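You operate a simulated robot arm through the tools that you are given. There is no shell and no other tool. Be economical: measure what you need, move in short steps, check, and stop when the job is done.

Carry out the task below with a simulated robot arm. There is one attempt and no reset: what you move stays moved.

## Task
Play on: cream knight to H3, then brown bishop to C5.
Fine: slide the pieces; then move the blue marker on to 8 and the dial on to round 3. Set down upright: knight, bishop.

The check looks at the end state, three seconds after you hand in, the way a careful person would. Anything else that was tipped, shoved, dropped, spilled or broken makes it a failure.

## Robot
A 7-joint arm with a two-finger parallel gripper, fixed in place. Base frame: the origin is at the foot of the arm, x ahead of it, y to its left, z up; the work surface is at about z = 0.74. Units: m, rad, N and s.
With the tool pointing down near the work surface it reaches from about 0.34 to 0.78 m from the base axis. Its first joint turns from -2.897 to 2.897 rad. Payload 3.91 kg.
The TCP is the grasp point between the finger pads, 0.03 m short of the fingertips. In the tool frame z runs along the fingers and y along their closing line. Largest opening 0.11 m; finger width 0.02, thickness 0.01; the body of the gripper, 0.048 by 0.112 m, starts 0.055 m behind the TCP.
Orientation is told as [roll, pitch, yaw] about the base's x, y, z axes, in that order, counted from this pose: with the fingers straight down and closing along the base's y, the tool's x points along the base's -x, its y along +y and its z along -z.

## Interface
- The arm moves only by the tool nudge_tool. Its argument "series" is text: rows parted by semicolons, each of 7 numbers parted by spaces: the shift along the base's x, y, z in units of 40 mm (1.0 is 40 mm), then the turn, a rotation vector about the base's x, y, z in units of 5 degrees (1.0 is 5 degrees), then the finger opening in m, from 0 to 0.11. In form: dx dy dz rx ry rz claw; .... A call has 1 to 20 rows; each row shifts and turns the commanded pose from where the row before left it. A call with a number of a shift or a turn outside -1 to 1 is refused whole. A row lasts 0.2 s, in which the tool goes at most 0.05 m and 0.15 rad; a call with a longer step from one row to the next is refused whole, and so is a gripper value outside its range. Where a pose cannot be reached the arm comes as near as it can. A force on the tool above 40 N (or 10 N above the force at the start of the call, whichever is more), or a blocked arm, ends the call early, and 0.2 s more pass. Each finger travels about 0.153 m/s and halts on what it meets, pressing with about 40 N; the grip force reading is that of the motor and also rises with nothing between the fingers. The clock runs only during rows and for 0.2 s after the last one: add rows that do not move to give the fingers time. It gives the time, the measured TCP pose, the force on the tool (base axes), the opening and the grip force at its end, in the units of the frame above (readings bear some noise), with the torque about the TCP (base axes, N m) and any sound that the robot's microphone picked up.
- Cameras (640 x 400 px; columns grow to the right, rows downward): "scene" is fixed at [0.4019, 0.5005, 1.4674]; the picture's right is [-0.77, 0.63, 0.00], its down [0.60, 0.74, -0.31] and it looks along [-0.19, -0.24, -0.95] (base axes); focal length 234 px, centre (320, 200). "wrist" rides on the gripper at [0.077, 0.007, -0.114] in the tool frame; the picture's right is [-0.09, 1.00, 0.00], its down [-0.80, -0.07, -0.59] and it looks along [-0.59, -0.05, 0.80] (tool axes); focal length 270 px, centre (320, 200). There is no depth. A picture from a camera that has moved, and an enlarged one, comes with that camera's place and axes in the base frame and with its lens.
- camera(camera): a new picture of that camera. No time passes.
- raise_lower(by): slides the trunk up (or, below 0, down) by that many m; the arm rides with it, the base frame stays. It gives what a move gives, with no picture.
- close_up(camera, box): a new picture of the part [left, top, right, bottom] of that camera's present view, enlarged. No time passes.
- close_job(): hands the job in; it is judged then, once.

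Work in short steps. Places have to be worked out from the pictures, the camera data and where the tool is seen: move nearer, look again, correct. Check each grasp and each placing, and mend what went wrong. You have 120 turns and 84 pictures in all, those below and enlarged ones among them. Open the gripper and draw the arm clear of the work before you hand the job in, unless the task says otherwise; then end with one line.

The tools are called by a JSON object that holds its "name" and its "arguments". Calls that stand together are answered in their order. nudge_tool: Moves the arm, as the interface text tells. Its arguments: {"type":"object","properties":{"series":{"type":"string"}},"required":["series"]} The other tools are called the same way: raise_lower (by) slides the trunk up or down; camera (camera) takes a picture; close_up (camera, box) takes an enlarged picture of a part of a camera's view; close_job () hands the job in.

At the start:

```text
time: 0.0
tcp_pos: [0.4552, 0.2381, 1.0982]
orientation: [0.001, 0.0, 0.0]
contact_force: [-0.2, -0.7, 0.1]
moment: [-0.02, -0.01, 0.0]
finger_gap: 0.1099
grip_force: 0.0
trunk travel left (down, up): [-0.525, 0.085]
```

scene: 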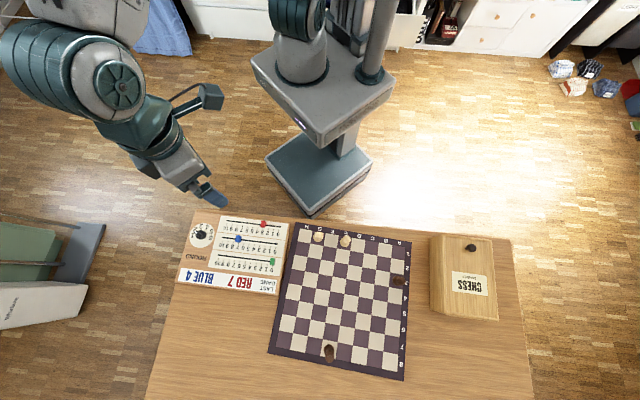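
wrist: 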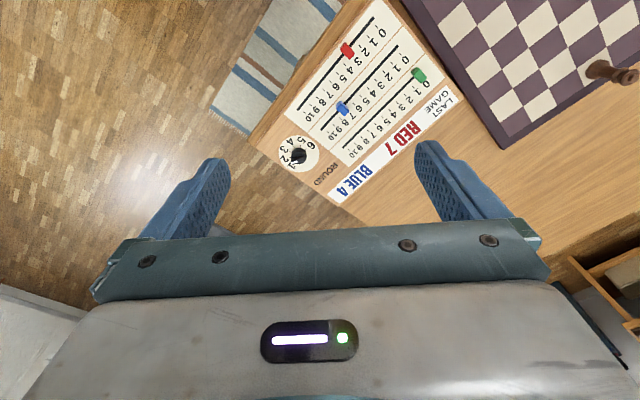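

I start with enlarged views of the board and of the score panel to find pieces and markings.

{"name": "close_up", "arguments": {"camera": "scene", "box": [260, 210, 420, 390]}}

{"name": "close_up", "arguments": {"camera": "scene", "box": [170, 205, 298, 300]}}

```text
2.22 times, centred on (340, 300) of scene
camera zoom: at [0.4019, 0.5005, 1.4674], right [-0.77, 0.63, 0.0], down [0.6, 0.74, -0.31], along [-0.19, -0.24, -0.95], focal length 519 px, centre (276, -22)
```

zoom: 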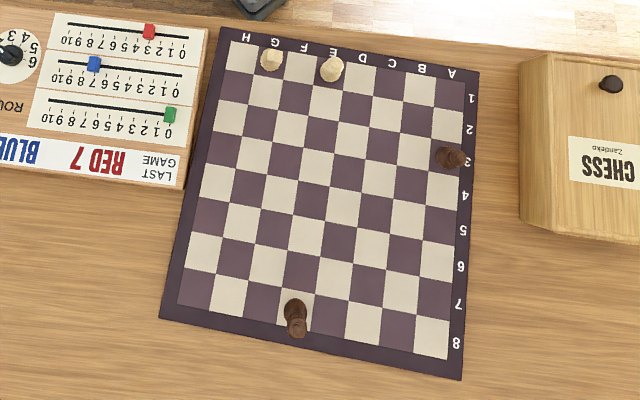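

```text
4.21 times, centred on (234, 252) of scene
camera zoom: at [0.4019, 0.5005, 1.4674], right [-0.77, 0.63, 0.0], down [0.6, 0.74, -0.31], along [-0.19, -0.24, -0.95], focal length 984 px, centre (682, -21)
```

zoom: 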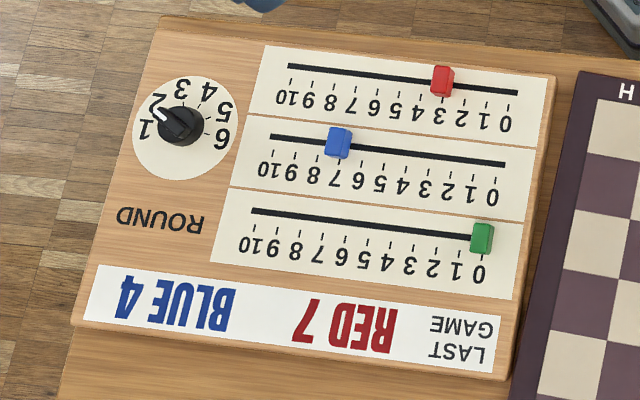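

The knight is at G1 (about 0.336, 0.410), the bishop at A3 (about 0.237, 0.650), the blue marker at 7 and the dial at 2. Before any move I look closer at the panel from the wrist.

{"name": "close_up", "arguments": {"camera": "wrist", "box": [270, 0, 470, 200]}}

{"name": "close_up", "arguments": {"camera": "scene", "box": [300, 225, 360, 260]}}

{"name": "close_up", "arguments": {"camera": "scene", "box": [370, 260, 420, 300]}}

```text
2.00 times, centred on (370, 100) of wrist
camera zoom: at [0.3767, 0.2433, 1.2129], right [0.09, 1.0, 0.0], down [0.8, -0.07, 0.59], along [0.59, -0.05, -0.8], focal length 541 px, centre (220, 400)
```

zoom: 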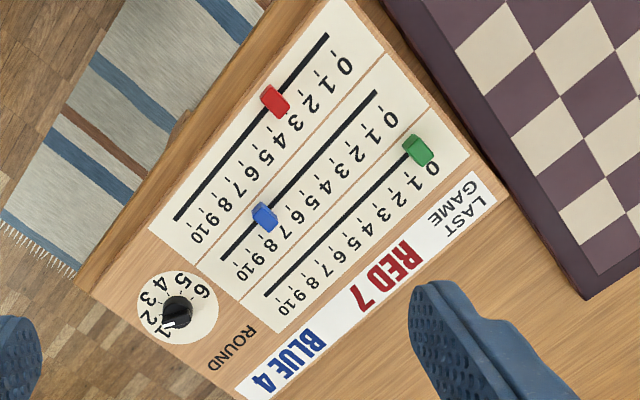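

```text
10.67 times, centred on (330, 242) of scene
camera zoom: at [0.4019, 0.5005, 1.4674], right [-0.77, 0.63, 0.0], down [0.6, 0.74, -0.31], along [-0.19, -0.24, -0.95], focal length 2492 px, centre (213, -253)
```

zoom: 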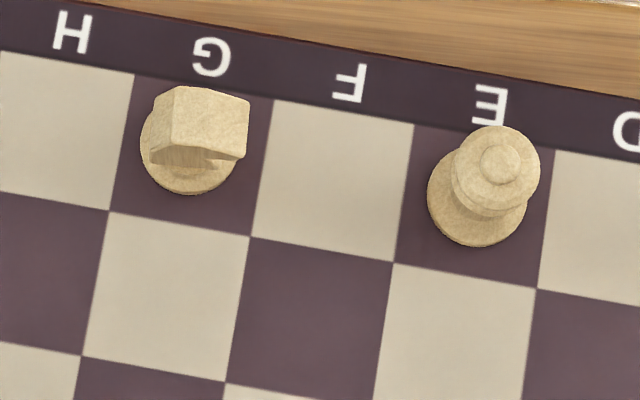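

```text
10.00 times, centred on (395, 280) of scene
camera zoom: at [0.4019, 0.5005, 1.4674], right [-0.77, 0.63, 0.0], down [0.6, 0.74, -0.31], along [-0.19, -0.24, -0.95], focal length 2336 px, centre (-430, -600)
```

zoom: 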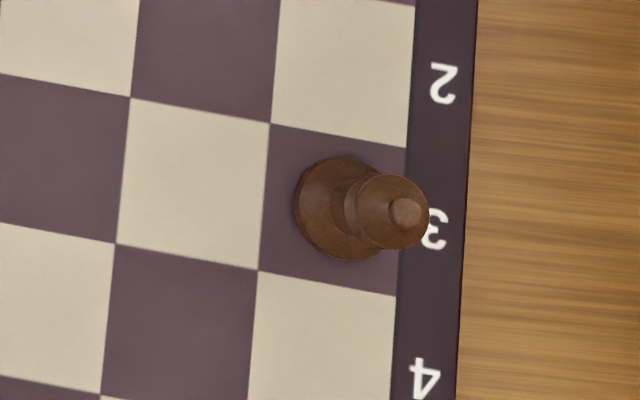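

The readings put the knight's base at about (0.336, 0.408) with a base diameter near 27 mm, and the pieces are about 5 cm tall. I move above the knight and turn by -49° so the fingers close along the ranks.

{"name": "nudge_tool", "arguments": {"series": "-0.3 0.425 -0.3 0 0 -0.98 0.11;-0.3 0.425 -0.3 0 0 -0.98 0.11;-0.3 0.425 -0.3 0 0 -0.98 0.11;-0.3 0.425 -0.3 0 0 -0.98 0.11;-0.3 0.425 -0.3 0 0 -0.98 0.11;-0.3 0.425 -0.3 0 0 -0.98 0.06;-0.3 0.425 -0.3 0 0 -0.98 0.06;-0.3 0.425 -0.3 0 0 -0.98 0.06;-0.3 0.425 -0.3 0 0 -0.98 0.06;-0.3 0.425 -0.3 0 0 -0.98 0.06;0 0 0 0 0 0 0.06"}}

{"name": "camera", "arguments": {"camera": "wrist"}}

{"name": "camera", "arguments": {"camera": "scene"}}

```text
time: 2.4
tcp_pos: [0.3352, 0.4076, 0.9795]
orientation: [0.0, -0.001, -0.858]
contact_force: [-0.1, 0.5, 0.0]
moment: [0.01, 0.0, -0.02]
finger_gap: 0.0598
grip_force: 0.0
trunk travel left (down, up): [-0.525, 0.085]
```

```text
76 pictures are left
camera wrist: at [0.2883, 0.4693, 1.093], right [0.81, 0.59, 0.0], down [0.47, -0.65, 0.59], along [0.35, -0.48, -0.8], focal length 270 px, centre (320, 200)
```

wrist: 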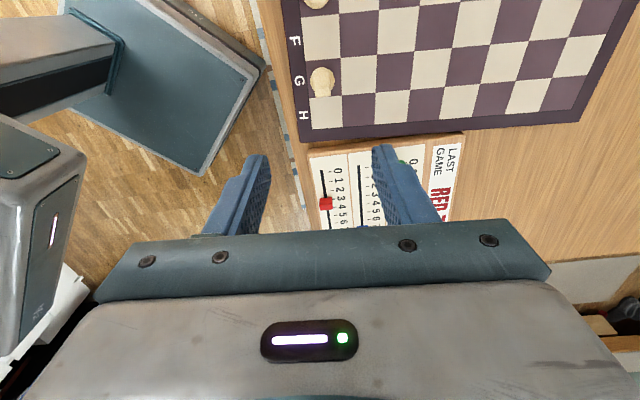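

```text
75 pictures are left
```

scene: 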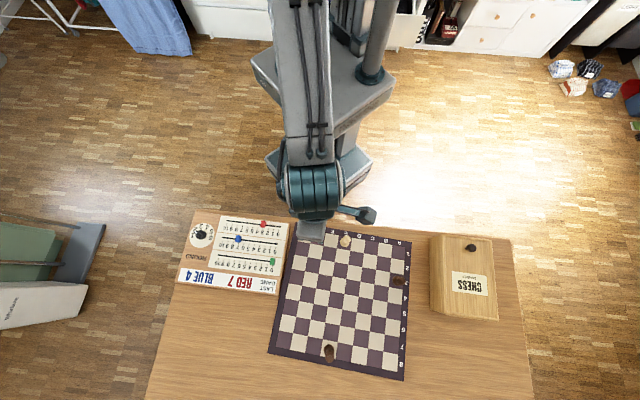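

I zoom the wrist view to pin down the knight's base relative to the finger line.

{"name": "close_up", "arguments": {"camera": "wrist", "box": [280, 0, 480, 125]}}

```text
3.20 times, centred on (380, 62) of wrist
camera zoom: at [0.2883, 0.4693, 1.093], right [0.81, 0.59, 0.0], down [0.47, -0.65, 0.59], along [0.35, -0.48, -0.8], focal length 865 px, centre (128, 640)
```

zoom: 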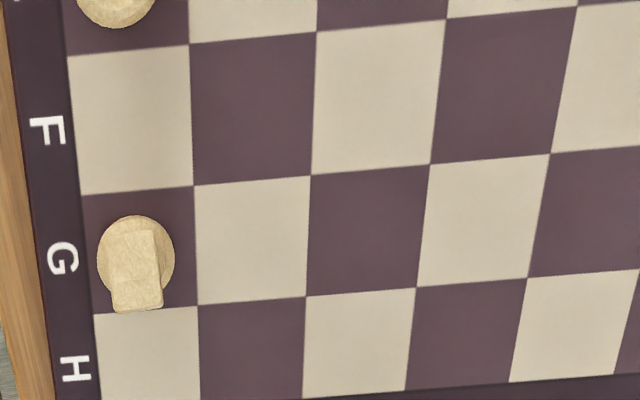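

The wrist view agrees: the base is at about (0.336, 0.409). I descend with fingers straddling it, stopping short of the board first.

{"name": "nudge_tool", "arguments": {"series": "0.02 0.02 -0.75 0 0 0 0.055;0 0 -0.75 0 0 0 0.055;0 0 -0.75 0 0 0 0.055;0 0 -0.75 0 0 0 0.055;0 0 -0.75 0 0 0 0.055;0 0 -0.75 0 0 0 0.055;0 0 0 0 0 0 0.055"}}

{"name": "close_up", "arguments": {"camera": "scene", "box": [270, 200, 370, 270]}}

{"name": "camera", "arguments": {"camera": "wrist"}}

```text
time: 4.0
tcp_pos: [0.3364, 0.4087, 0.7998]
orientation: [0.0, 0.003, -0.855]
contact_force: [0.7, 0.0, -0.5]
moment: [0.04, 0.0, 0.01]
finger_gap: 0.055
grip_force: 0.1
trunk travel left (down, up): [-0.525, 0.085]
```

```text
5.71 times, centred on (320, 235) of scene
camera zoom: at [0.4019, 0.5005, 1.4674], right [-0.77, 0.63, 0.0], down [0.6, 0.74, -0.31], along [-0.19, -0.24, -0.95], focal length 1335 px, centre (320, 0)
```

zoom: 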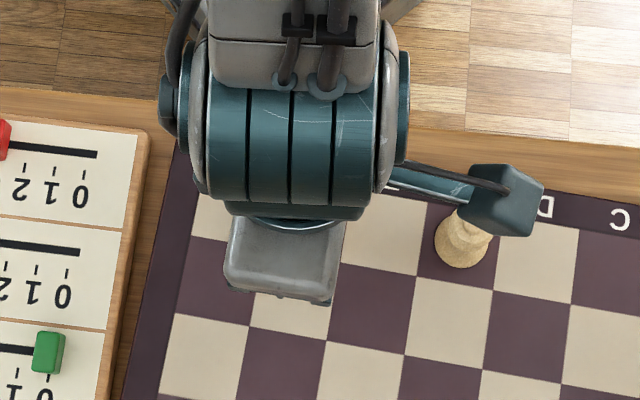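

```text
72 pictures are left
camera wrist: at [0.2897, 0.4701, 0.9132], right [0.81, 0.59, 0.0], down [0.47, -0.65, 0.59], along [0.35, -0.48, -0.8], focal length 270 px, centre (320, 200)
```

wrist: 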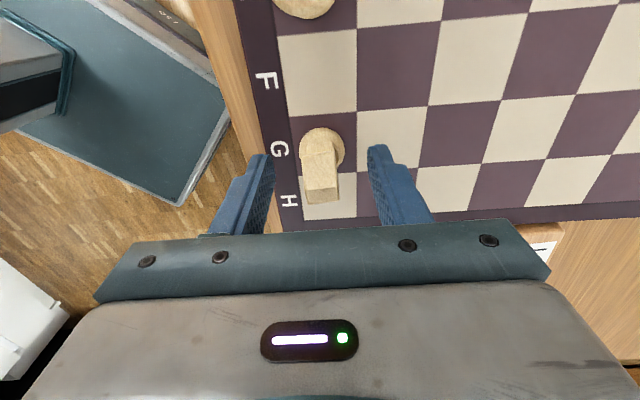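

The knight sits between the fingers. I go down 20 mm slowly (tips about 4–5 mm above the board).

{"name": "nudge_tool", "arguments": {"series": "0 0 -0.2 0 0 0 0.055;0 0 -0.15 0 0 0 0.055;0 0 -0.15 0 0 0 0.055;0 0 0 0 0 0 0.055"}}

{"name": "close_up", "arguments": {"camera": "wrist", "box": [240, 100, 440, 225]}}

```text
time: 4.8
tcp_pos: [0.3365, 0.4091, 0.789]
orientation: [0.006, 0.002, -0.855]
contact_force: [-2.8, -4.8, 25.6]
moment: [-0.78, 0.66, 0.14]
finger_gap: 0.058
grip_force: 2.8
trunk travel left (down, up): [-0.525, 0.085]
stopped in row 3: the force on the tool passed its limit at 50 N (the readings are from after the stop); the commanded pose is now the measured one
```

```text
3.20 times, centred on (340, 162) of wrist
camera zoom: at [0.2899, 0.4703, 0.9021], right [0.81, 0.59, 0.01], down [0.47, -0.66, 0.59], along [0.35, -0.48, -0.81], focal length 865 px, centre (256, 320)
```

zoom: 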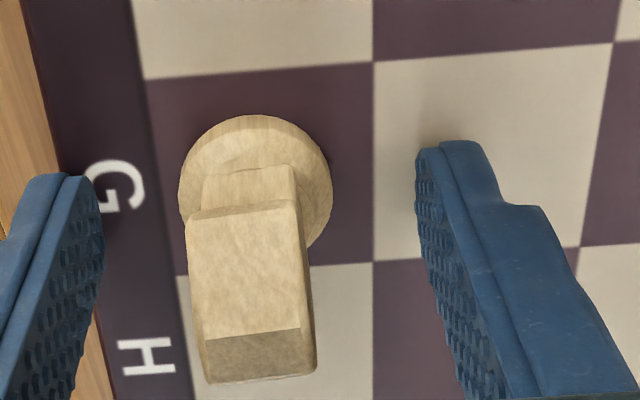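

The tips touched the board at TCP 0.789, so its top is near z = 0.759. I back off 3 mm, shift 2–3 mm toward the knight's centre and close slowly.

{"name": "nudge_tool", "arguments": {"series": "0 0 0.1 0 0 0 0.055;-0.03 0.04 0 0 0 0 0.055;0 0 0 0 0 0 0.04;0 0 0 0 0 0 0.032;0 0 0 0 0 0 0.028;0 0 0 0 0 0 0.024;0 0 0 0 0 0 0.024"}}

{"name": "close_up", "arguments": {"camera": "wrist", "box": [240, 100, 440, 225]}}

```text
time: 6.4
tcp_pos: [0.3363, 0.4121, 0.7899]
orientation: [0.005, 0.004, -0.856]
contact_force: [0.7, 0.7, 0.0]
moment: [0.02, 0.01, 0.01]
finger_gap: 0.0259
grip_force: 39.9
trunk travel left (down, up): [-0.525, 0.085]
```

```text
3.20 times, centred on (340, 162) of wrist
camera zoom: at [0.2892, 0.4729, 0.9033], right [0.81, 0.59, 0.01], down [0.47, -0.65, 0.59], along [0.35, -0.48, -0.81], focal length 865 px, centre (256, 320)
```

zoom: 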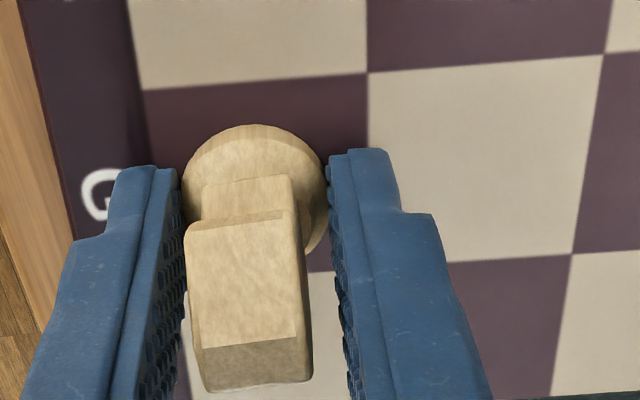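

The knight is gripped (gap 26 mm). With squares of 40 mm, H3's centre is at about (0.4247, 0.4337); I slide there along the board.

{"name": "nudge_tool", "arguments": {"series": "0.27 0.066 0 0 0 0 0.022;0.44 0.108 0 0 0 0 0.022;0.44 0.108 0 0 0 0 0.022;0.44 0.108 0 0 0 0 0.022;0.44 0.108 0 0 0 0 0.022;0.18 0.05 0 0 0 0 0.022;0 0 0 0 0 0 0.022"}}

{"name": "camera", "arguments": {"camera": "wrist"}}

```text
time: 8.0
tcp_pos: [0.4251, 0.4341, 0.7889]
orientation: [0.006, 0.002, -0.856]
contact_force: [0.1, 0.3, 1.0]
moment: [-0.02, 0.0, -0.02]
finger_gap: 0.026
grip_force: 39.5
trunk travel left (down, up): [-0.525, 0.085]
```

```text
69 pictures are left
camera wrist: at [0.3786, 0.4947, 0.9035], right [0.81, 0.59, 0.0], down [0.47, -0.65, 0.59], along [0.35, -0.48, -0.81], focal length 270 px, centre (320, 200)
```

wrist: 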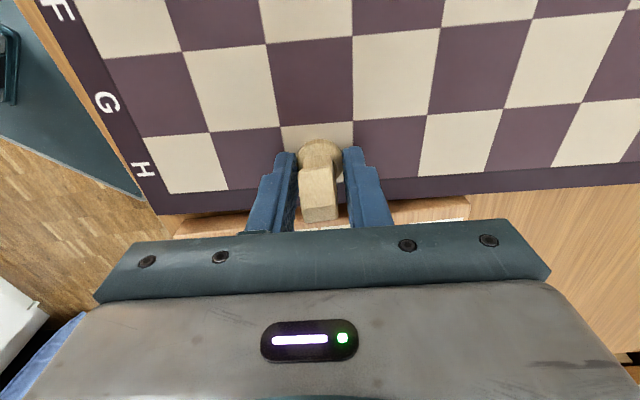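

The knight is in H3 (cream square, third from the edge). I open the fingers and rise.

{"name": "nudge_tool", "arguments": {"series": "0 0 0 0 0 0 0.03;0 0 0 0 0 0 0.055;0 0 0 0 0 0 0.055;0 0 0.4 0 0 0 0.055;0 0 0.8 0 0 0 0.055;0 0 0.8 0 0 0 0.055;0 0 0.8 0 0 0 0.055;0 0 0.8 0 0 0 0.055;0 0 0 0 0 0 0.055"}}

{"name": "camera", "arguments": {"camera": "wrist"}}

```text
time: 10.0
tcp_pos: [0.4262, 0.4338, 0.9342]
orientation: [0.004, 0.003, -0.855]
contact_force: [-0.7, -0.7, 0.3]
moment: [0.01, -0.01, -0.02]
finger_gap: 0.0549
grip_force: 0.0
trunk travel left (down, up): [-0.525, 0.085]
```

```text
68 pictures are left
camera wrist: at [0.3781, 0.4949, 1.0469], right [0.81, 0.59, 0.01], down [0.47, -0.65, 0.59], along [0.35, -0.48, -0.81], focal length 270 px, centre (320, 200)
```

wrist: 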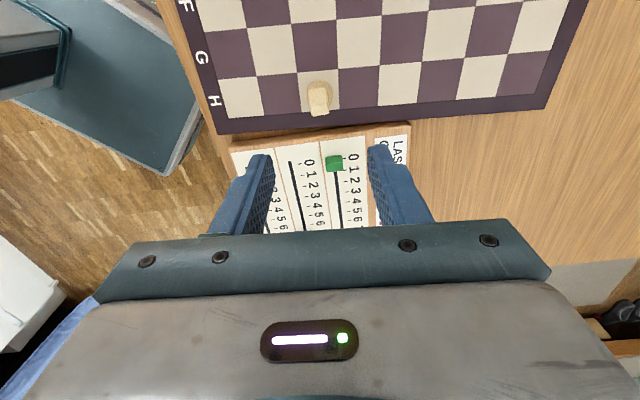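

The knight stands upright in H3. Now I travel above the bishop at about (0.239, 0.650), keeping the same yaw.

{"name": "nudge_tool", "arguments": {"series": "-0.468 0.54 0 0 0 0 0.055;-0.468 0.54 0 0 0 0 0.055;-0.468 0.54 0 0 0 0 0.055;-0.468 0.54 0 0 0 0 0.055;-0.468 0.54 0 0 0 0 0.055;-0.468 0.54 0 0 0 0 0.055;-0.468 0.54 0 0 0 0 0.055;-0.468 0.54 0 0 0 0 0.055;-0.468 0.54 0 0 0 0 0.055;-0.468 0.54 0 0 0 0 0.055;0 0 0 0 0 0 0.055"}}

{"name": "camera", "arguments": {"camera": "wrist"}}

{"name": "camera", "arguments": {"camera": "scene"}}

```text
time: 12.4
tcp_pos: [0.2373, 0.6512, 0.9333]
orientation: [0.006, 0.003, -0.855]
contact_force: [0.1, 0.2, -0.3]
moment: [0.0, 0.01, 0.01]
finger_gap: 0.0551
grip_force: 0.0
trunk travel left (down, up): [-0.525, 0.085]
```

```text
67 pictures are left
camera wrist: at [0.19, 0.7116, 1.0468], right [0.81, 0.59, 0.01], down [0.47, -0.65, 0.59], along [0.35, -0.48, -0.81], focal length 270 px, centre (320, 200)
```

wrist: 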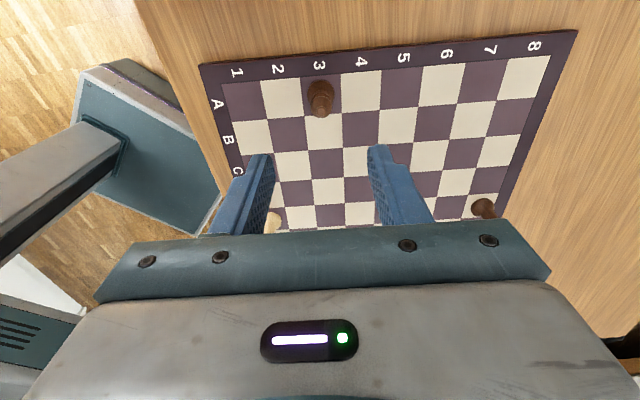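

```text
66 pictures are left
```

scene: 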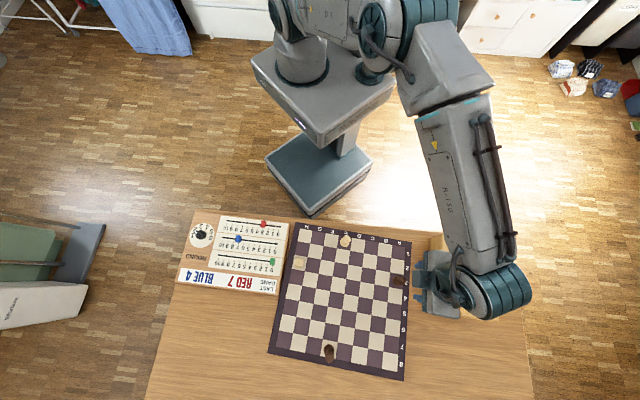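

I zoom to measure the bishop's base against the fingers.

{"name": "close_up", "arguments": {"camera": "wrist", "box": [240, 50, 400, 150]}}

```text
4.00 times, centred on (320, 100) of wrist
camera zoom: at [0.19, 0.7116, 1.0468], right [0.81, 0.59, 0.01], down [0.47, -0.65, 0.59], along [0.35, -0.48, -0.81], focal length 1081 px, centre (320, 600)
```

zoom: 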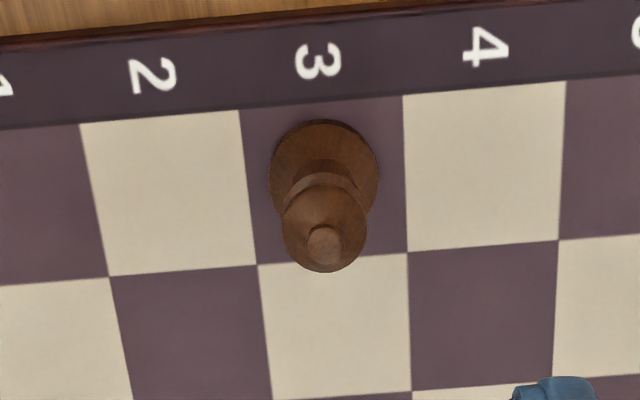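

The base is at (0.236, 0.651), right between the fingers. I descend to TCP about 0.793.

{"name": "nudge_tool", "arguments": {"series": "-0.02 0 -0.6 0 0 0 0.055;0 0 -0.6 0 0 0 0.055;0 0 -0.6 0 0 0 0.055;0 0 -0.6 0 0 0 0.055;0 0 -0.6 0 0 0 0.055;0 0 -0.3 0 0 0 0.055;0 0 -0.2 0 0 0 0.055;0 0 0 0 0 0 0.055"}}

{"name": "close_up", "arguments": {"camera": "wrist", "box": [220, 75, 460, 225]}}

```text
time: 14.2
tcp_pos: [0.2364, 0.65, 0.7922]
orientation: [0.004, 0.0, -0.856]
contact_force: [0.2, -0.4, 0.8]
moment: [-0.01, -0.02, 0.0]
finger_gap: 0.055
grip_force: 0.0
trunk travel left (down, up): [-0.525, 0.085]
```

```text
2.67 times, centred on (340, 150) of wrist
camera zoom: at [0.1893, 0.7111, 0.9064], right [0.81, 0.59, 0.01], down [0.47, -0.65, 0.59], along [0.35, -0.48, -0.81], focal length 721 px, centre (267, 333)
```

zoom: 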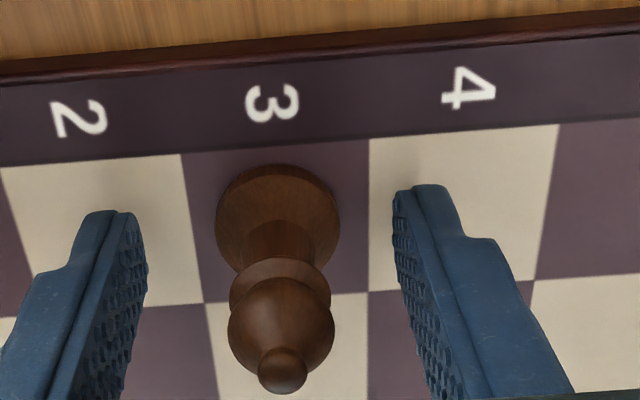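

The bishop is centred between the fingers; I close gently.

{"name": "nudge_tool", "arguments": {"series": "0 0 0 0 0 0 0.04;0 0 0 0 0 0 0.032;0 0 0 0 0 0 0.028;0 0 0 0 0 0 0.024;0 0 0 0 0 0 0.022"}}

{"name": "close_up", "arguments": {"camera": "wrist", "box": [220, 75, 460, 225]}}

```text
time: 15.4
tcp_pos: [0.2362, 0.6501, 0.792]
orientation: [0.005, 0.003, -0.856]
contact_force: [0.3, 0.1, 0.8]
moment: [0.02, 0.0, -0.01]
finger_gap: 0.0261
grip_force: 39.8
trunk travel left (down, up): [-0.525, 0.085]
```

```text
2.67 times, centred on (340, 150) of wrist
camera zoom: at [0.1893, 0.7111, 0.9068], right [0.81, 0.59, 0.01], down [0.47, -0.65, 0.59], along [0.35, -0.48, -0.81], focal length 721 px, centre (267, 333)
```

zoom: 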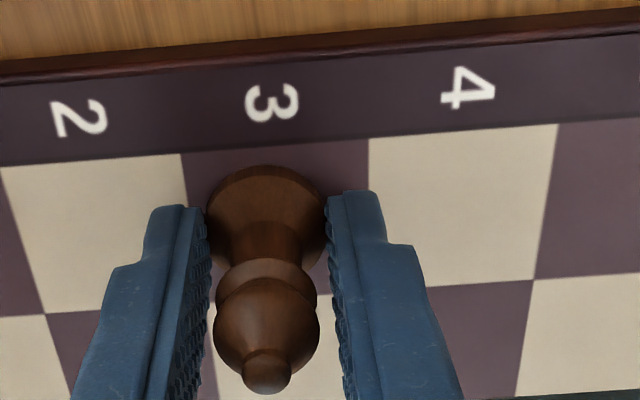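

The bishop is gripped, about 4 mm toward rank 2 from the square's centre. I slide it to C5 with a shift of (0.1157, -0.006).

{"name": "nudge_tool", "arguments": {"series": "0.2 -0.01 0 0 0 0 0.022;0.4 -0.02 0 0 0 0 0.022;0.4 -0.02 0 0 0 0 0.022;0.4 -0.02 0 0 0 0 0.022;0.4 -0.02 0 0 0 0 0.022;0.4 -0.02 0 0 0 0 0.022;0.4 -0.02 0 0 0 0 0.022;0.29 -0.02 0 0 0 0 0.022;0 0 0 0 0 0 0.022"}}

{"name": "camera", "arguments": {"camera": "wrist"}}

```text
time: 17.4
tcp_pos: [0.3534, 0.6443, 0.7927]
orientation: [0.005, 0.003, -0.853]
contact_force: [0.1, 1.2, 1.4]
moment: [0.01, 0.01, -0.03]
finger_gap: 0.026
grip_force: 39.7
trunk travel left (down, up): [-0.525, 0.085]
```

```text
62 pictures are left
camera wrist: at [0.3056, 0.7056, 0.9068], right [0.81, 0.59, 0.01], down [0.47, -0.65, 0.59], along [0.35, -0.48, -0.81], focal length 270 px, centre (320, 200)
```

wrist: 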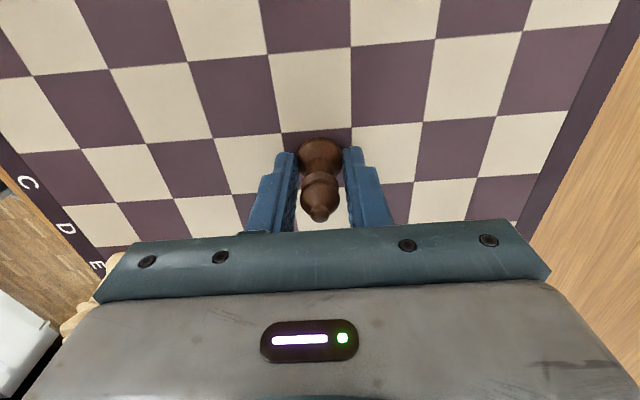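

The bishop is on dark C5. I release and rise.

{"name": "nudge_tool", "arguments": {"series": "0 0 0 0 0 0 0.03;0 0 0 0 0 0 0.055;0 0 0 0 0 0 0.055;0 0 0.4 0 0 0 0.055;0 0 0.8 0 0 0 0.055;0 0 0.8 0 0 0 0.055;0 0 0.8 0 0 0 0.055;0 0 0.8 0 0 0 0.055;0 0 0.4 0 0 0 0.055"}}

{"name": "camera", "arguments": {"camera": "wrist"}}

```text
time: 19.4
tcp_pos: [0.3526, 0.6446, 0.9537]
orientation: [0.005, 0.002, -0.856]
contact_force: [0.0, -0.2, -0.1]
moment: [-0.01, -0.02, -0.01]
finger_gap: 0.0548
grip_force: 0.1
trunk travel left (down, up): [-0.525, 0.085]
```

```text
61 pictures are left
camera wrist: at [0.3064, 0.7047, 1.068], right [0.81, 0.59, 0.01], down [0.47, -0.65, 0.59], along [0.35, -0.48, -0.81], focal length 270 px, centre (320, 200)
```

wrist: 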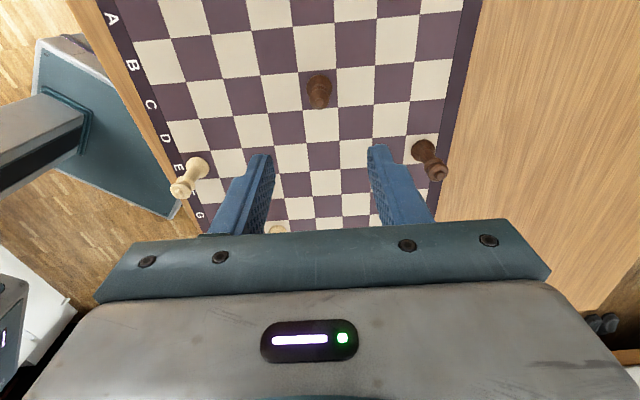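

Both pieces stand upright. Next I travel above the blue marker (about 0.522, 0.266) to measure the panel.

{"name": "nudge_tool", "arguments": {"series": "0.353 -0.788 0 0 0 0 0.055;0.353 -0.788 0 0 0 0 0.055;0.353 -0.788 0 0 0 0 0.055;0.353 -0.788 0 0 0 0 0.055;0.353 -0.788 0 0 0 0 0.055;0.353 -0.788 0 0 0 0 0.055;0.353 -0.788 0 0 0 0 0.055;0.353 -0.788 0 0 0 0 0.055;0.353 -0.788 0 0 0 0 0.055;0.353 -0.788 0 0 0 0 0.055;0.353 -0.788 0 0 0 0 0.055;0.353 -0.788 0 0 0 0 0.055;0 0 0 0 0 0 0.055"}}

{"name": "camera", "arguments": {"camera": "wrist"}}

{"name": "close_up", "arguments": {"camera": "scene", "box": [260, 210, 420, 390]}}

```text
time: 22.2
tcp_pos: [0.5221, 0.264, 0.9545]
orientation: [0.003, 0.002, -0.854]
contact_force: [-0.7, 0.4, -0.3]
moment: [0.0, 0.0, 0.02]
finger_gap: 0.055
grip_force: 0.1
trunk travel left (down, up): [-0.525, 0.085]
```

```text
60 pictures are left
camera wrist: at [0.4738, 0.326, 1.068], right [0.81, 0.59, 0.01], down [0.47, -0.65, 0.59], along [0.35, -0.48, -0.81], focal length 270 px, centre (320, 200)
```

wrist: 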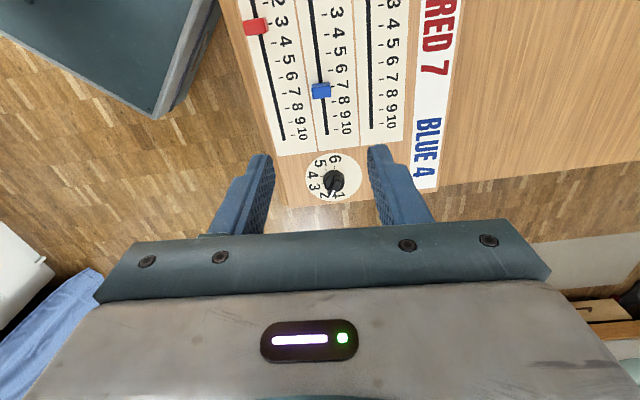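

```text
2.22 times, centred on (340, 300) of scene
camera zoom: at [0.4019, 0.5005, 1.4674], right [-0.77, 0.63, 0.0], down [0.6, 0.74, -0.31], along [-0.19, -0.24, -0.95], focal length 519 px, centre (276, -22)
```

zoom: 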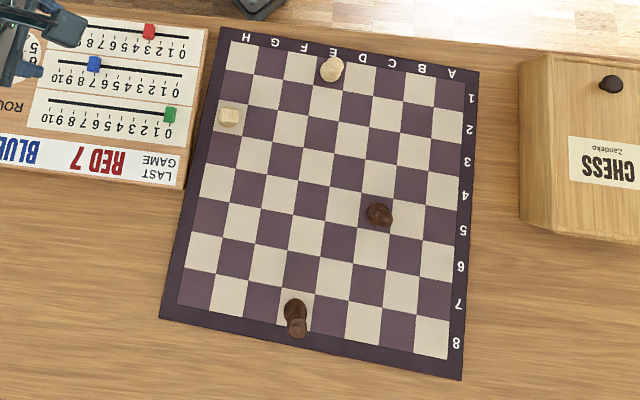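

Knight on H3 and bishop on C5 are confirmed. I zoom on the marker and dial.

{"name": "close_up", "arguments": {"camera": "wrist", "box": [240, 10, 400, 110]}}

{"name": "close_up", "arguments": {"camera": "wrist", "box": [285, 135, 381, 210]}}

```text
4.00 times, centred on (320, 60) of wrist
camera zoom: at [0.4738, 0.326, 1.068], right [0.81, 0.59, 0.01], down [0.47, -0.65, 0.59], along [0.35, -0.48, -0.81], focal length 1081 px, centre (320, 760)
```

zoom: 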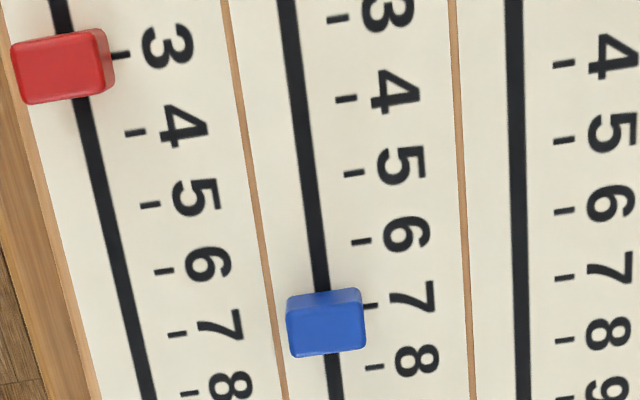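

```text
5.33 times, centred on (333, 172) of wrist
camera zoom: at [0.4738, 0.326, 1.068], right [0.81, 0.59, 0.01], down [0.47, -0.65, 0.59], along [0.35, -0.48, -0.81], focal length 1442 px, centre (251, 347)
```

zoom: 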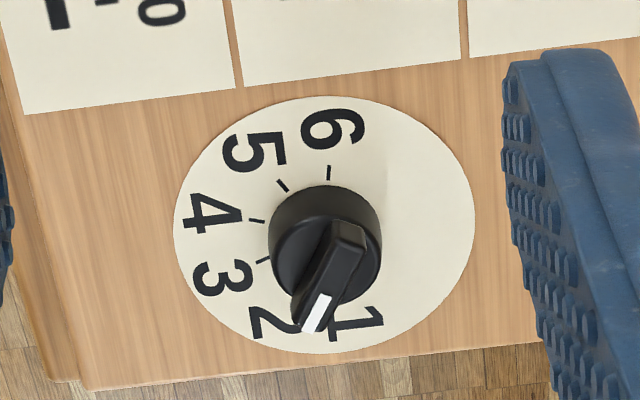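

The marker is about 20 mm wide across the slot and 12 mm along it; one scale step is about 16 mm. I shift ~5 mm toward +e and go down to TCP ~0.83 for a closer look.

{"name": "nudge_tool", "arguments": {"series": "-0.05 0.04 -0.6 0 0 0 0.042;-0.05 0.04 -0.6 0 0 0 0.042;0 0 -0.6 0 0 0 0.042;0 0 -0.6 0 0 0 0.042;0 0 -0.6 0 0 0 0.042;0 0 0 0 0 0 0.042"}}

{"name": "camera", "arguments": {"camera": "wrist"}}

```text
time: 23.6
tcp_pos: [0.5175, 0.2697, 0.8339]
orientation: [0.006, 0.0, -0.855]
contact_force: [0.3, 0.5, 0.0]
moment: [-0.01, 0.01, 0.0]
finger_gap: 0.0421
grip_force: 0.0
trunk travel left (down, up): [-0.525, 0.085]
```

```text
56 pictures are left
camera wrist: at [0.4706, 0.3303, 0.9476], right [0.81, 0.59, 0.01], down [0.47, -0.65, 0.59], along [0.35, -0.48, -0.81], focal length 270 px, centre (320, 200)
```

wrist: 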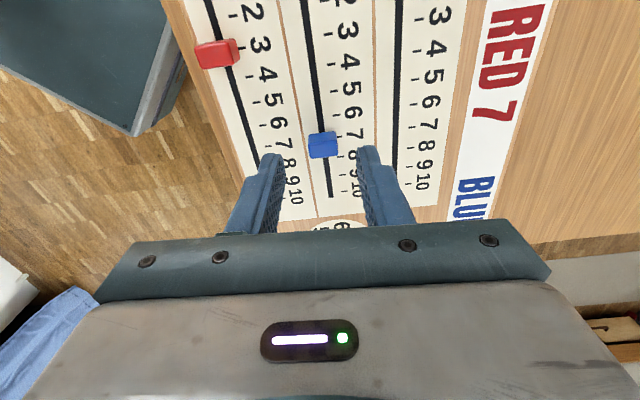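

The marker is centred between the fingers. I turn +2° to match the panel and go down to TCP ~0.804, then look.

{"name": "nudge_tool", "arguments": {"series": "0 0 -0.25 0 0 0.4 0.042;0 0 -0.25 0 0 0 0.042;0 0 -0.25 0 0 0 0.042;0 0 0 0 0 0 0.042"}}

{"name": "close_up", "arguments": {"camera": "wrist", "box": [220, 75, 460, 225]}}

```text
time: 24.6
tcp_pos: [0.5175, 0.2686, 0.804]
orientation: [0.005, 0.001, -0.821]
contact_force: [-0.6, 0.8, 0.3]
moment: [0.0, -0.01, 0.03]
finger_gap: 0.042
grip_force: 0.1
trunk travel left (down, up): [-0.525, 0.085]
```

```text
2.67 times, centred on (340, 150) of wrist
camera zoom: at [0.4684, 0.3283, 0.9178], right [0.79, 0.61, 0.01], down [0.49, -0.64, 0.59], along [0.37, -0.46, -0.81], focal length 721 px, centre (267, 333)
```

zoom: 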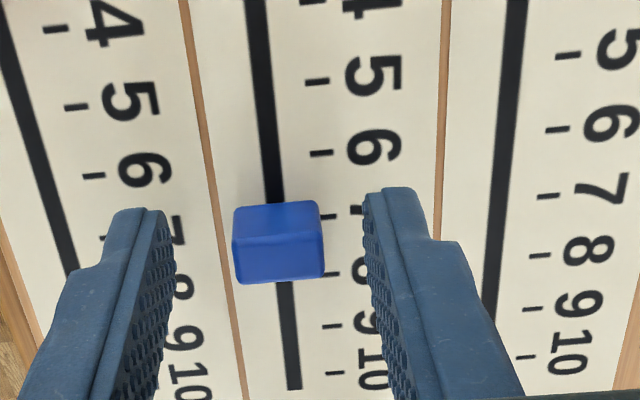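

The tool axis meets the panel right at tick 7, and the marker is about 17 mm tall. I go 5 mm lower and close on it.

{"name": "nudge_tool", "arguments": {"series": "0 0 -0.12 0 0 0 0.042;0 0 0 0 0 0 0.035;0 0 0 0 0 0 0.028;0 0 0 0 0 0 0.023;0 0 0 0 0 0 0.019;0 0 0 0 0 0 0.016"}}

{"name": "close_up", "arguments": {"camera": "wrist", "box": [220, 75, 460, 225]}}

```text
time: 26.0
tcp_pos: [0.5181, 0.2703, 0.7996]
orientation: [0.006, 0.002, -0.821]
contact_force: [5.9, 6.2, 1.8]
moment: [0.08, -0.07, 0.17]
finger_gap: 0.0185
grip_force: 40.0
trunk travel left (down, up): [-0.525, 0.085]
```

```text
2.67 times, centred on (340, 150) of wrist
camera zoom: at [0.4689, 0.3296, 0.9133], right [0.79, 0.62, 0.01], down [0.49, -0.64, 0.59], along [0.37, -0.46, -0.81], focal length 721 px, centre (267, 333)
```

zoom: 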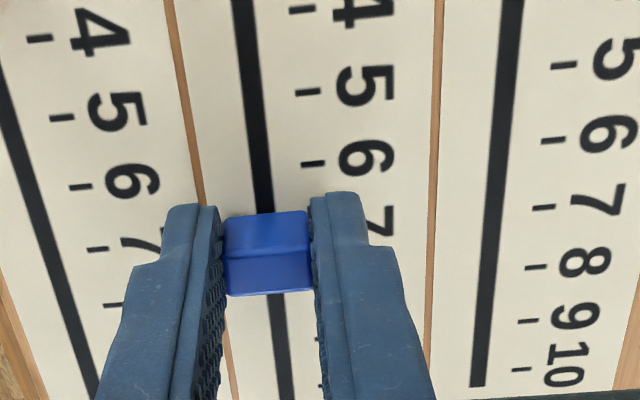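

The marker is held (gap 18.5 mm); the slot's side load is small and I relieve it by 1.5 mm. Then I slide one step (16 mm) along the slot toward 8.

{"name": "nudge_tool", "arguments": {"series": "0.027 0.025 0 0 0 0 0.016;0.09 -0.095 0 0 0 0 0.016;0.09 -0.095 0 0 0 0 0.016;0.09 -0.095 0 0 0 0 0.016;0 0 0 0 0 0 0.016"}}

{"name": "close_up", "arguments": {"camera": "wrist", "box": [220, 75, 460, 225]}}

{"name": "close_up", "arguments": {"camera": "scene", "box": [170, 205, 298, 300]}}

```text
time: 27.2
tcp_pos: [0.5286, 0.2589, 0.7991]
orientation: [0.006, 0.002, -0.82]
contact_force: [3.1, 3.0, 12.7]
moment: [-0.02, -0.01, 0.17]
finger_gap: 0.0187
grip_force: 40.0
trunk travel left (down, up): [-0.525, 0.085]
```

```text
2.67 times, centred on (340, 150) of wrist
camera zoom: at [0.4802, 0.318, 0.9132], right [0.79, 0.61, 0.01], down [0.49, -0.64, 0.59], along [0.37, -0.46, -0.81], focal length 721 px, centre (267, 333)
```

zoom: 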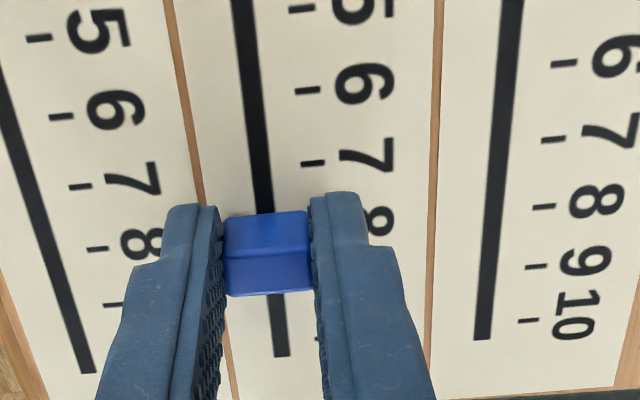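

```text
4.21 times, centred on (234, 252) of scene
camera zoom: at [0.4019, 0.5005, 1.4674], right [-0.77, 0.63, 0.0], down [0.6, 0.74, -0.31], along [-0.19, -0.24, -0.95], focal length 984 px, centre (682, -21)
```

zoom: 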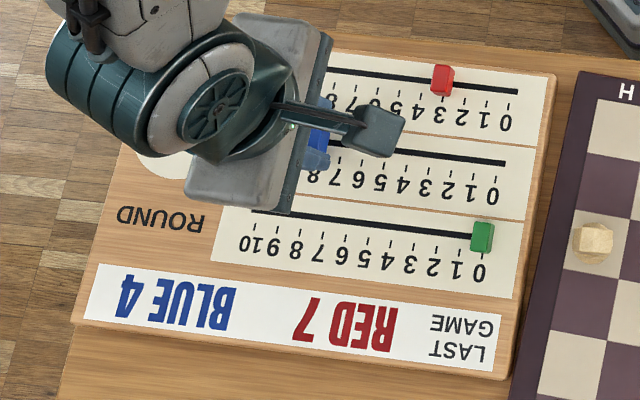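

The tick picture moved by exactly one step, so the marker is at 8. I open and rise straight up.

{"name": "nudge_tool", "arguments": {"series": "0 0 0 0 0 0 0.024;0 0 0 0 0 0 0.042;0 0 0 0 0 0 0.042;0 0 0.3 0 0 0 0.042;0 0 0.7 0 0 0 0.05;0 0 0.7 0 0 0 0.05;0 0 0.7 0 0 0 0.05;0 0 0 0 0 0 0.05"}}

{"name": "camera", "arguments": {"camera": "wrist"}}

```text
time: 29.0
tcp_pos: [0.5292, 0.2585, 0.8948]
orientation: [0.005, 0.001, -0.82]
contact_force: [0.2, 0.8, 0.9]
moment: [0.02, 0.0, -0.01]
finger_gap: 0.0501
grip_force: 0.1
trunk travel left (down, up): [-0.525, 0.085]
```

```text
51 pictures are left
camera wrist: at [0.4805, 0.3174, 1.0089], right [0.79, 0.61, 0.01], down [0.49, -0.64, 0.59], along [0.37, -0.47, -0.81], focal length 270 px, centre (320, 200)
```

wrist: 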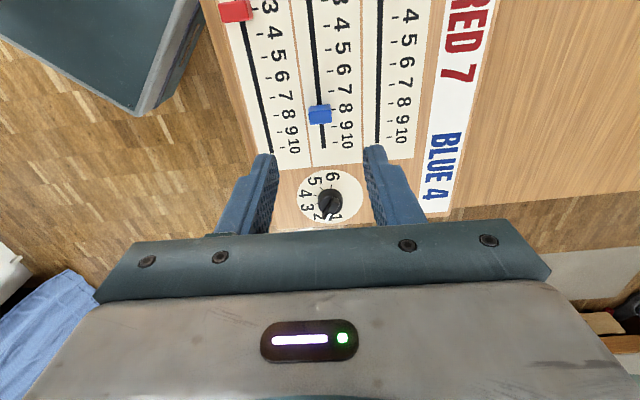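

The marker shows at 8. I move above the dial, around (0.595, 0.190), slightly higher, to see it from above.

{"name": "nudge_tool", "arguments": {"series": "0.41 -0.43 0.3 0 0 0 0.05;0.41 -0.43 0.3 0 0 0 0.05;0.41 -0.43 0.3 0 0 0 0.05;0.41 -0.43 0.3 0 0 0 0.05;0 0 0 0 0 0 0.05"}}

{"name": "close_up", "arguments": {"camera": "wrist", "box": [260, 40, 388, 120]}}

{"name": "close_up", "arguments": {"camera": "scene", "box": [170, 205, 298, 300]}}

```text
time: 30.2
tcp_pos: [0.5956, 0.1883, 0.943]
orientation: [0.005, 0.002, -0.82]
contact_force: [-0.2, 0.3, -1.3]
moment: [0.04, -0.01, -0.01]
finger_gap: 0.0498
grip_force: 0.1
trunk travel left (down, up): [-0.525, 0.085]
```

```text
5.00 times, centred on (324, 80) of wrist
camera zoom: at [0.5461, 0.2487, 1.0567], right [0.79, 0.62, 0.01], down [0.49, -0.64, 0.59], along [0.37, -0.46, -0.81], focal length 1351 px, centre (300, 800)
```

zoom: 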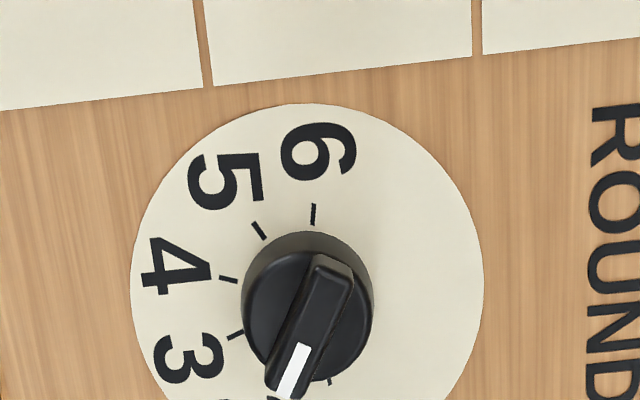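

```text
4.21 times, centred on (234, 252) of scene
camera zoom: at [0.4019, 0.5005, 1.4674], right [-0.77, 0.63, 0.0], down [0.6, 0.74, -0.31], along [-0.19, -0.24, -0.95], focal length 984 px, centre (682, -21)
```

zoom: 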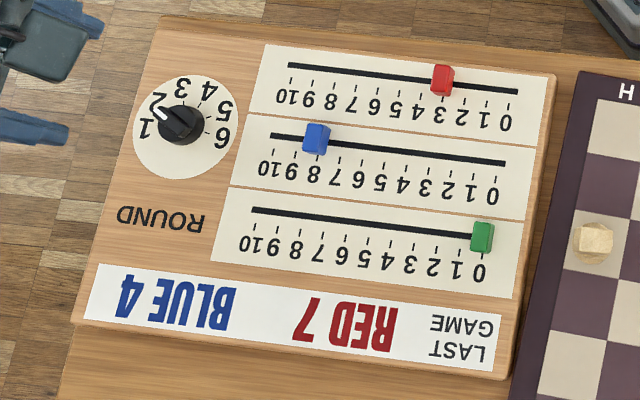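

The dial's centre works out at about (0.600, 0.185); marks are about 40° apart, and going from 2 to 3 is a clockwise turn (seen from above), so rz = -40°. I plan to grip the pointer bar across its flats (yaw about -78°); first I test in the air that the end yaw of about -118° can be reached.

{"name": "nudge_tool", "arguments": {"series": "0.1 -0.09 0 0 0 -0.95 0.05;0 0 0 0 0 -0.95 0.05;0 0 0 0 0 -0.95 0.05;0 0 0 0 0 -0.95 0.05;0 0 0 0 0 -0.95 0.05;0 0 0 0 0 -0.95 0.05;0 0 0 0 0 -0.95 0.05;0 0 0 0 0 -0.95 0.05;0 0 0 0 0 -0.95 0.05;0 0 0 0 0 -0.95 0.05;0 0 0 0 0 -0.95 0.05;0 0 0 0 0 -0.95 0.05;0 0 0 0 0 -0.95 0.05;0 0 0 0 0 -0.95 0.05;0 0 0 0 0 -0.95 0.05;0 0 0 0 0 0 0.05"}}

```text
time: 33.6
tcp_pos: [0.5989, 0.1866, 0.9426]
orientation: [0.005, 0.002, -2.065]
contact_force: [0.3, 0.1, 0.4]
moment: [0.04, 0.01, -0.01]
finger_gap: 0.0501
grip_force: 0.1
trunk travel left (down, up): [-0.525, 0.085]
```

The end yaw is reachable. I turn back by +40° to the bar's present direction and look.

{"name": "nudge_tool", "arguments": {"series": "0 0 0 0 0 1 0.05;0 0 0 0 0 1 0.05;0 0 0 0 0 1 0.05;0 0 0 0 0 1 0.05;0 0 0 0 0 1 0.05;0 0 0 0 0 1 0.05;0 0 0 0 0 1 0.05;0 0 0 0 0 1 0.05;0 0 -0.5 0 0 0 0.05;0 0 -0.5 0 0 0 0.05;0 0 -0.5 0 0 0 0.05;0 0 0 0 0 0 0.05"}}

{"name": "camera", "arguments": {"camera": "wrist"}}

{"name": "close_up", "arguments": {"camera": "wrist", "box": [240, 50, 400, 150]}}

```text
time: 36.2
tcp_pos: [0.5993, 0.1867, 0.8835]
orientation: [0.003, 0.002, -1.367]
contact_force: [-0.2, 0.2, 0.1]
moment: [-0.01, -0.01, 0.03]
finger_gap: 0.0502
grip_force: 0.1
trunk travel left (down, up): [-0.525, 0.085]
```

```text
48 pictures are left
camera wrist: at [0.5892, 0.2618, 0.9972], right [0.99, 0.12, 0.01], down [0.09, -0.8, 0.59], along [0.07, -0.59, -0.81], focal length 270 px, centre (320, 200)
```

wrist: 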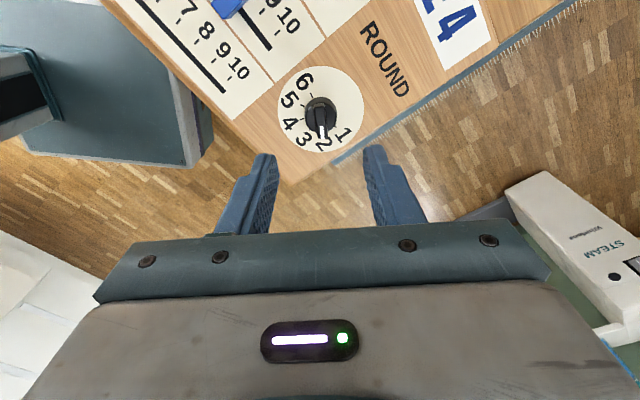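

```text
4.00 times, centred on (320, 100) of wrist
camera zoom: at [0.5892, 0.2618, 0.9972], right [0.99, 0.12, 0.01], down [0.09, -0.8, 0.59], along [0.07, -0.59, -0.81], focal length 1081 px, centre (320, 600)
```

zoom: 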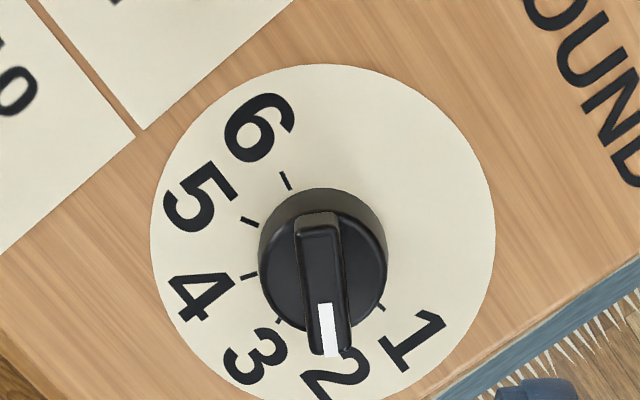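

The bar lines up with the tool's x within 1°, the centre is at (0.599, 0.1845), and 40° spacing is confirmed. I shift 2 mm and go down to TCP ~0.809, between skirt and bar top.

{"name": "nudge_tool", "arguments": {"series": "0 -0.05 -0.4 0 0 0 0.05;0 0 -0.4 0 0 0 0.05;0 0 -0.4 0 0 0 0.05;0 0 -0.4 0 0 0 0.04;0 0 -0.26 0 0 0 0.04;0 0 0 0 0 0 0.04"}}

{"name": "close_up", "arguments": {"camera": "wrist", "box": [220, 75, 460, 225]}}

```text
time: 37.6
tcp_pos: [0.5991, 0.1832, 0.8071]
orientation: [0.006, 0.001, -1.366]
contact_force: [0.3, -0.2, -0.2]
moment: [0.02, -0.01, 0.01]
finger_gap: 0.0403
grip_force: 0.2
trunk travel left (down, up): [-0.525, 0.085]
```

```text
2.67 times, centred on (340, 150) of wrist
camera zoom: at [0.5887, 0.2595, 0.9221], right [0.99, 0.12, 0.01], down [0.09, -0.8, 0.59], along [0.07, -0.59, -0.81], focal length 721 px, centre (267, 333)
```

zoom: 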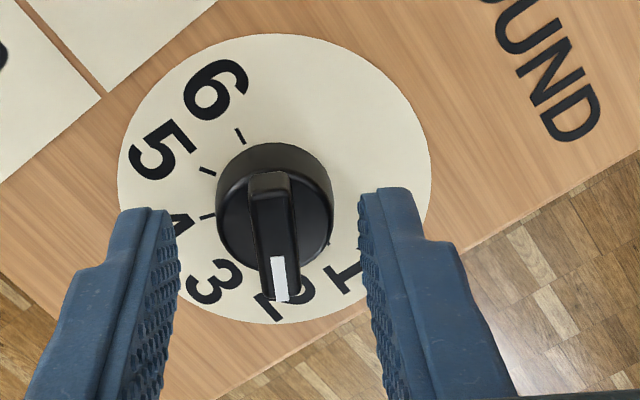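

The knob is centred between the fingers. I close on the bar.

{"name": "nudge_tool", "arguments": {"series": "0 0 0 0 0 0 0.03;0 0 0 0 0 0 0.022;0 0 0 0 0 0 0.015;0 0 0 0 0 0 0.009;0 0 0 0 0 0 0.005;0 0 0 0 0 0 0.005"}}

{"name": "close_up", "arguments": {"camera": "wrist", "box": [220, 75, 460, 225]}}

```text
time: 39.0
tcp_pos: [0.6007, 0.1842, 0.8086]
orientation: [0.008, 0.001, -1.366]
contact_force: [1.9, -0.3, 7.4]
moment: [-0.05, 0.05, 0.01]
finger_gap: 0.0102
grip_force: 4.8
trunk travel left (down, up): [-0.525, 0.085]
```

```text
2.67 times, centred on (340, 150) of wrist
camera zoom: at [0.5887, 0.2592, 0.923], right [0.99, 0.12, 0.01], down [0.09, -0.8, 0.59], along [0.07, -0.59, -0.81], focal length 721 px, centre (267, 333)
```

zoom: 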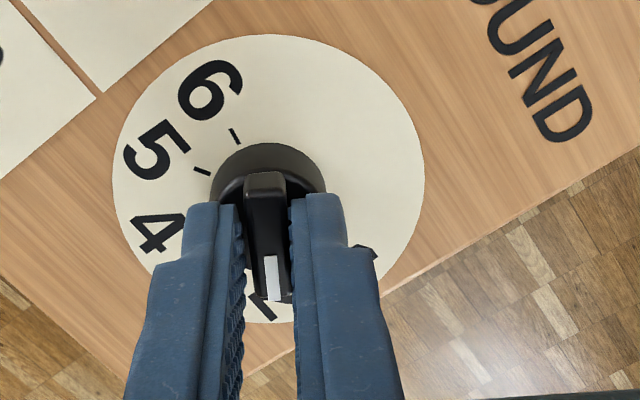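

The fingers are around the bar with the tips lightly touching the skirt. I lift 1.5 mm and let the grip build.

{"name": "nudge_tool", "arguments": {"series": "0 0 0.04 0 0 0 0.005;0 0 0 0 0 0 0.004;0 0 0 0 0 0 0.004"}}

```text
time: 39.8
tcp_pos: [0.5992, 0.1824, 0.8102]
orientation: [0.003, 0.0, -1.366]
contact_force: [3.7, -2.6, 0.1]
moment: [0.02, 0.14, 0.02]
finger_gap: 0.0083
grip_force: 40.4
trunk travel left (down, up): [-0.525, 0.085]
```

Firm grip (8.3 mm). I turn -40° in 5° rows.

{"name": "nudge_tool", "arguments": {"series": "0 0 0 0 0 -1 0.004;0 0 0 0 0 -1 0.004;0 0 0 0 0 -1 0.004;0 0 0 0 0 -1 0.004;0 0 0 0 0 -1 0.004;0 0 0 0 0 -1 0.004;0 0 0 0 0 -1 0.004;0 0 0 0 0 -1 0.004;0 0 0 0 0 0 0.004"}}

{"name": "close_up", "arguments": {"camera": "wrist", "box": [220, 75, 460, 225]}}

```text
time: 41.8
tcp_pos: [0.599, 0.1848, 0.8095]
orientation: [0.006, 0.003, -2.066]
contact_force: [-0.1, 0.3, -0.1]
moment: [-0.09, 0.06, 0.05]
finger_gap: 0.0085
grip_force: 39.9
trunk travel left (down, up): [-0.525, 0.085]
```

```text
2.67 times, centred on (340, 150) of wrist
camera zoom: at [0.6399, 0.2483, 0.9235], right [0.84, -0.55, 0.01], down [-0.45, -0.67, 0.59], along [-0.32, -0.5, -0.81], focal length 721 px, centre (267, 333)
```

zoom: 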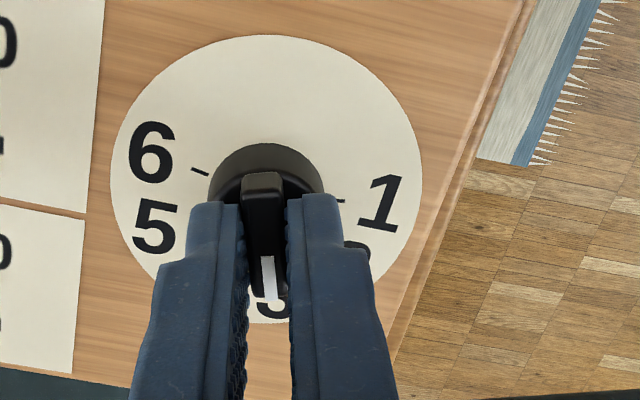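

The pointer now points to 3. I open the fingers, rise and check.

{"name": "nudge_tool", "arguments": {"series": "0 0 0 0 0 0 0.014;0 0 0 0 0 0 0.03;0 0 0 0 0 0 0.045;0 0 0.3 0 0 0 0.045;0 0 0.7 0 0 0 0.05;0 0 0.7 0 0 0 0.05;0 0 0.7 0 0 0 0.05;0 0 0.5 0 0 0 0.05;0 0 0 0 0 0 0.05"}}

{"name": "close_up", "arguments": {"camera": "wrist", "box": [240, 30, 400, 150]}}

```text
time: 43.8
tcp_pos: [0.5977, 0.1825, 0.9271]
orientation: [0.005, 0.002, -2.065]
contact_force: [-0.2, -0.2, 0.1]
moment: [-0.01, 0.02, 0.02]
finger_gap: 0.05
grip_force: 0.1
trunk travel left (down, up): [-0.525, 0.085]
```

```text
3.33 times, centred on (320, 90) of wrist
camera zoom: at [0.6389, 0.2472, 1.0399], right [0.84, -0.55, 0.01], down [-0.44, -0.67, 0.59], along [-0.32, -0.5, -0.81], focal length 901 px, centre (320, 567)
```

zoom: 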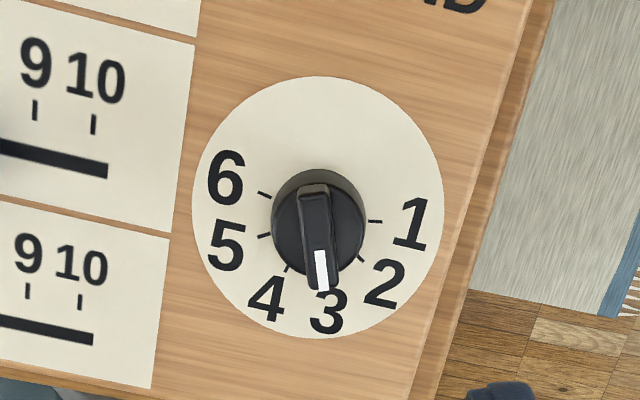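

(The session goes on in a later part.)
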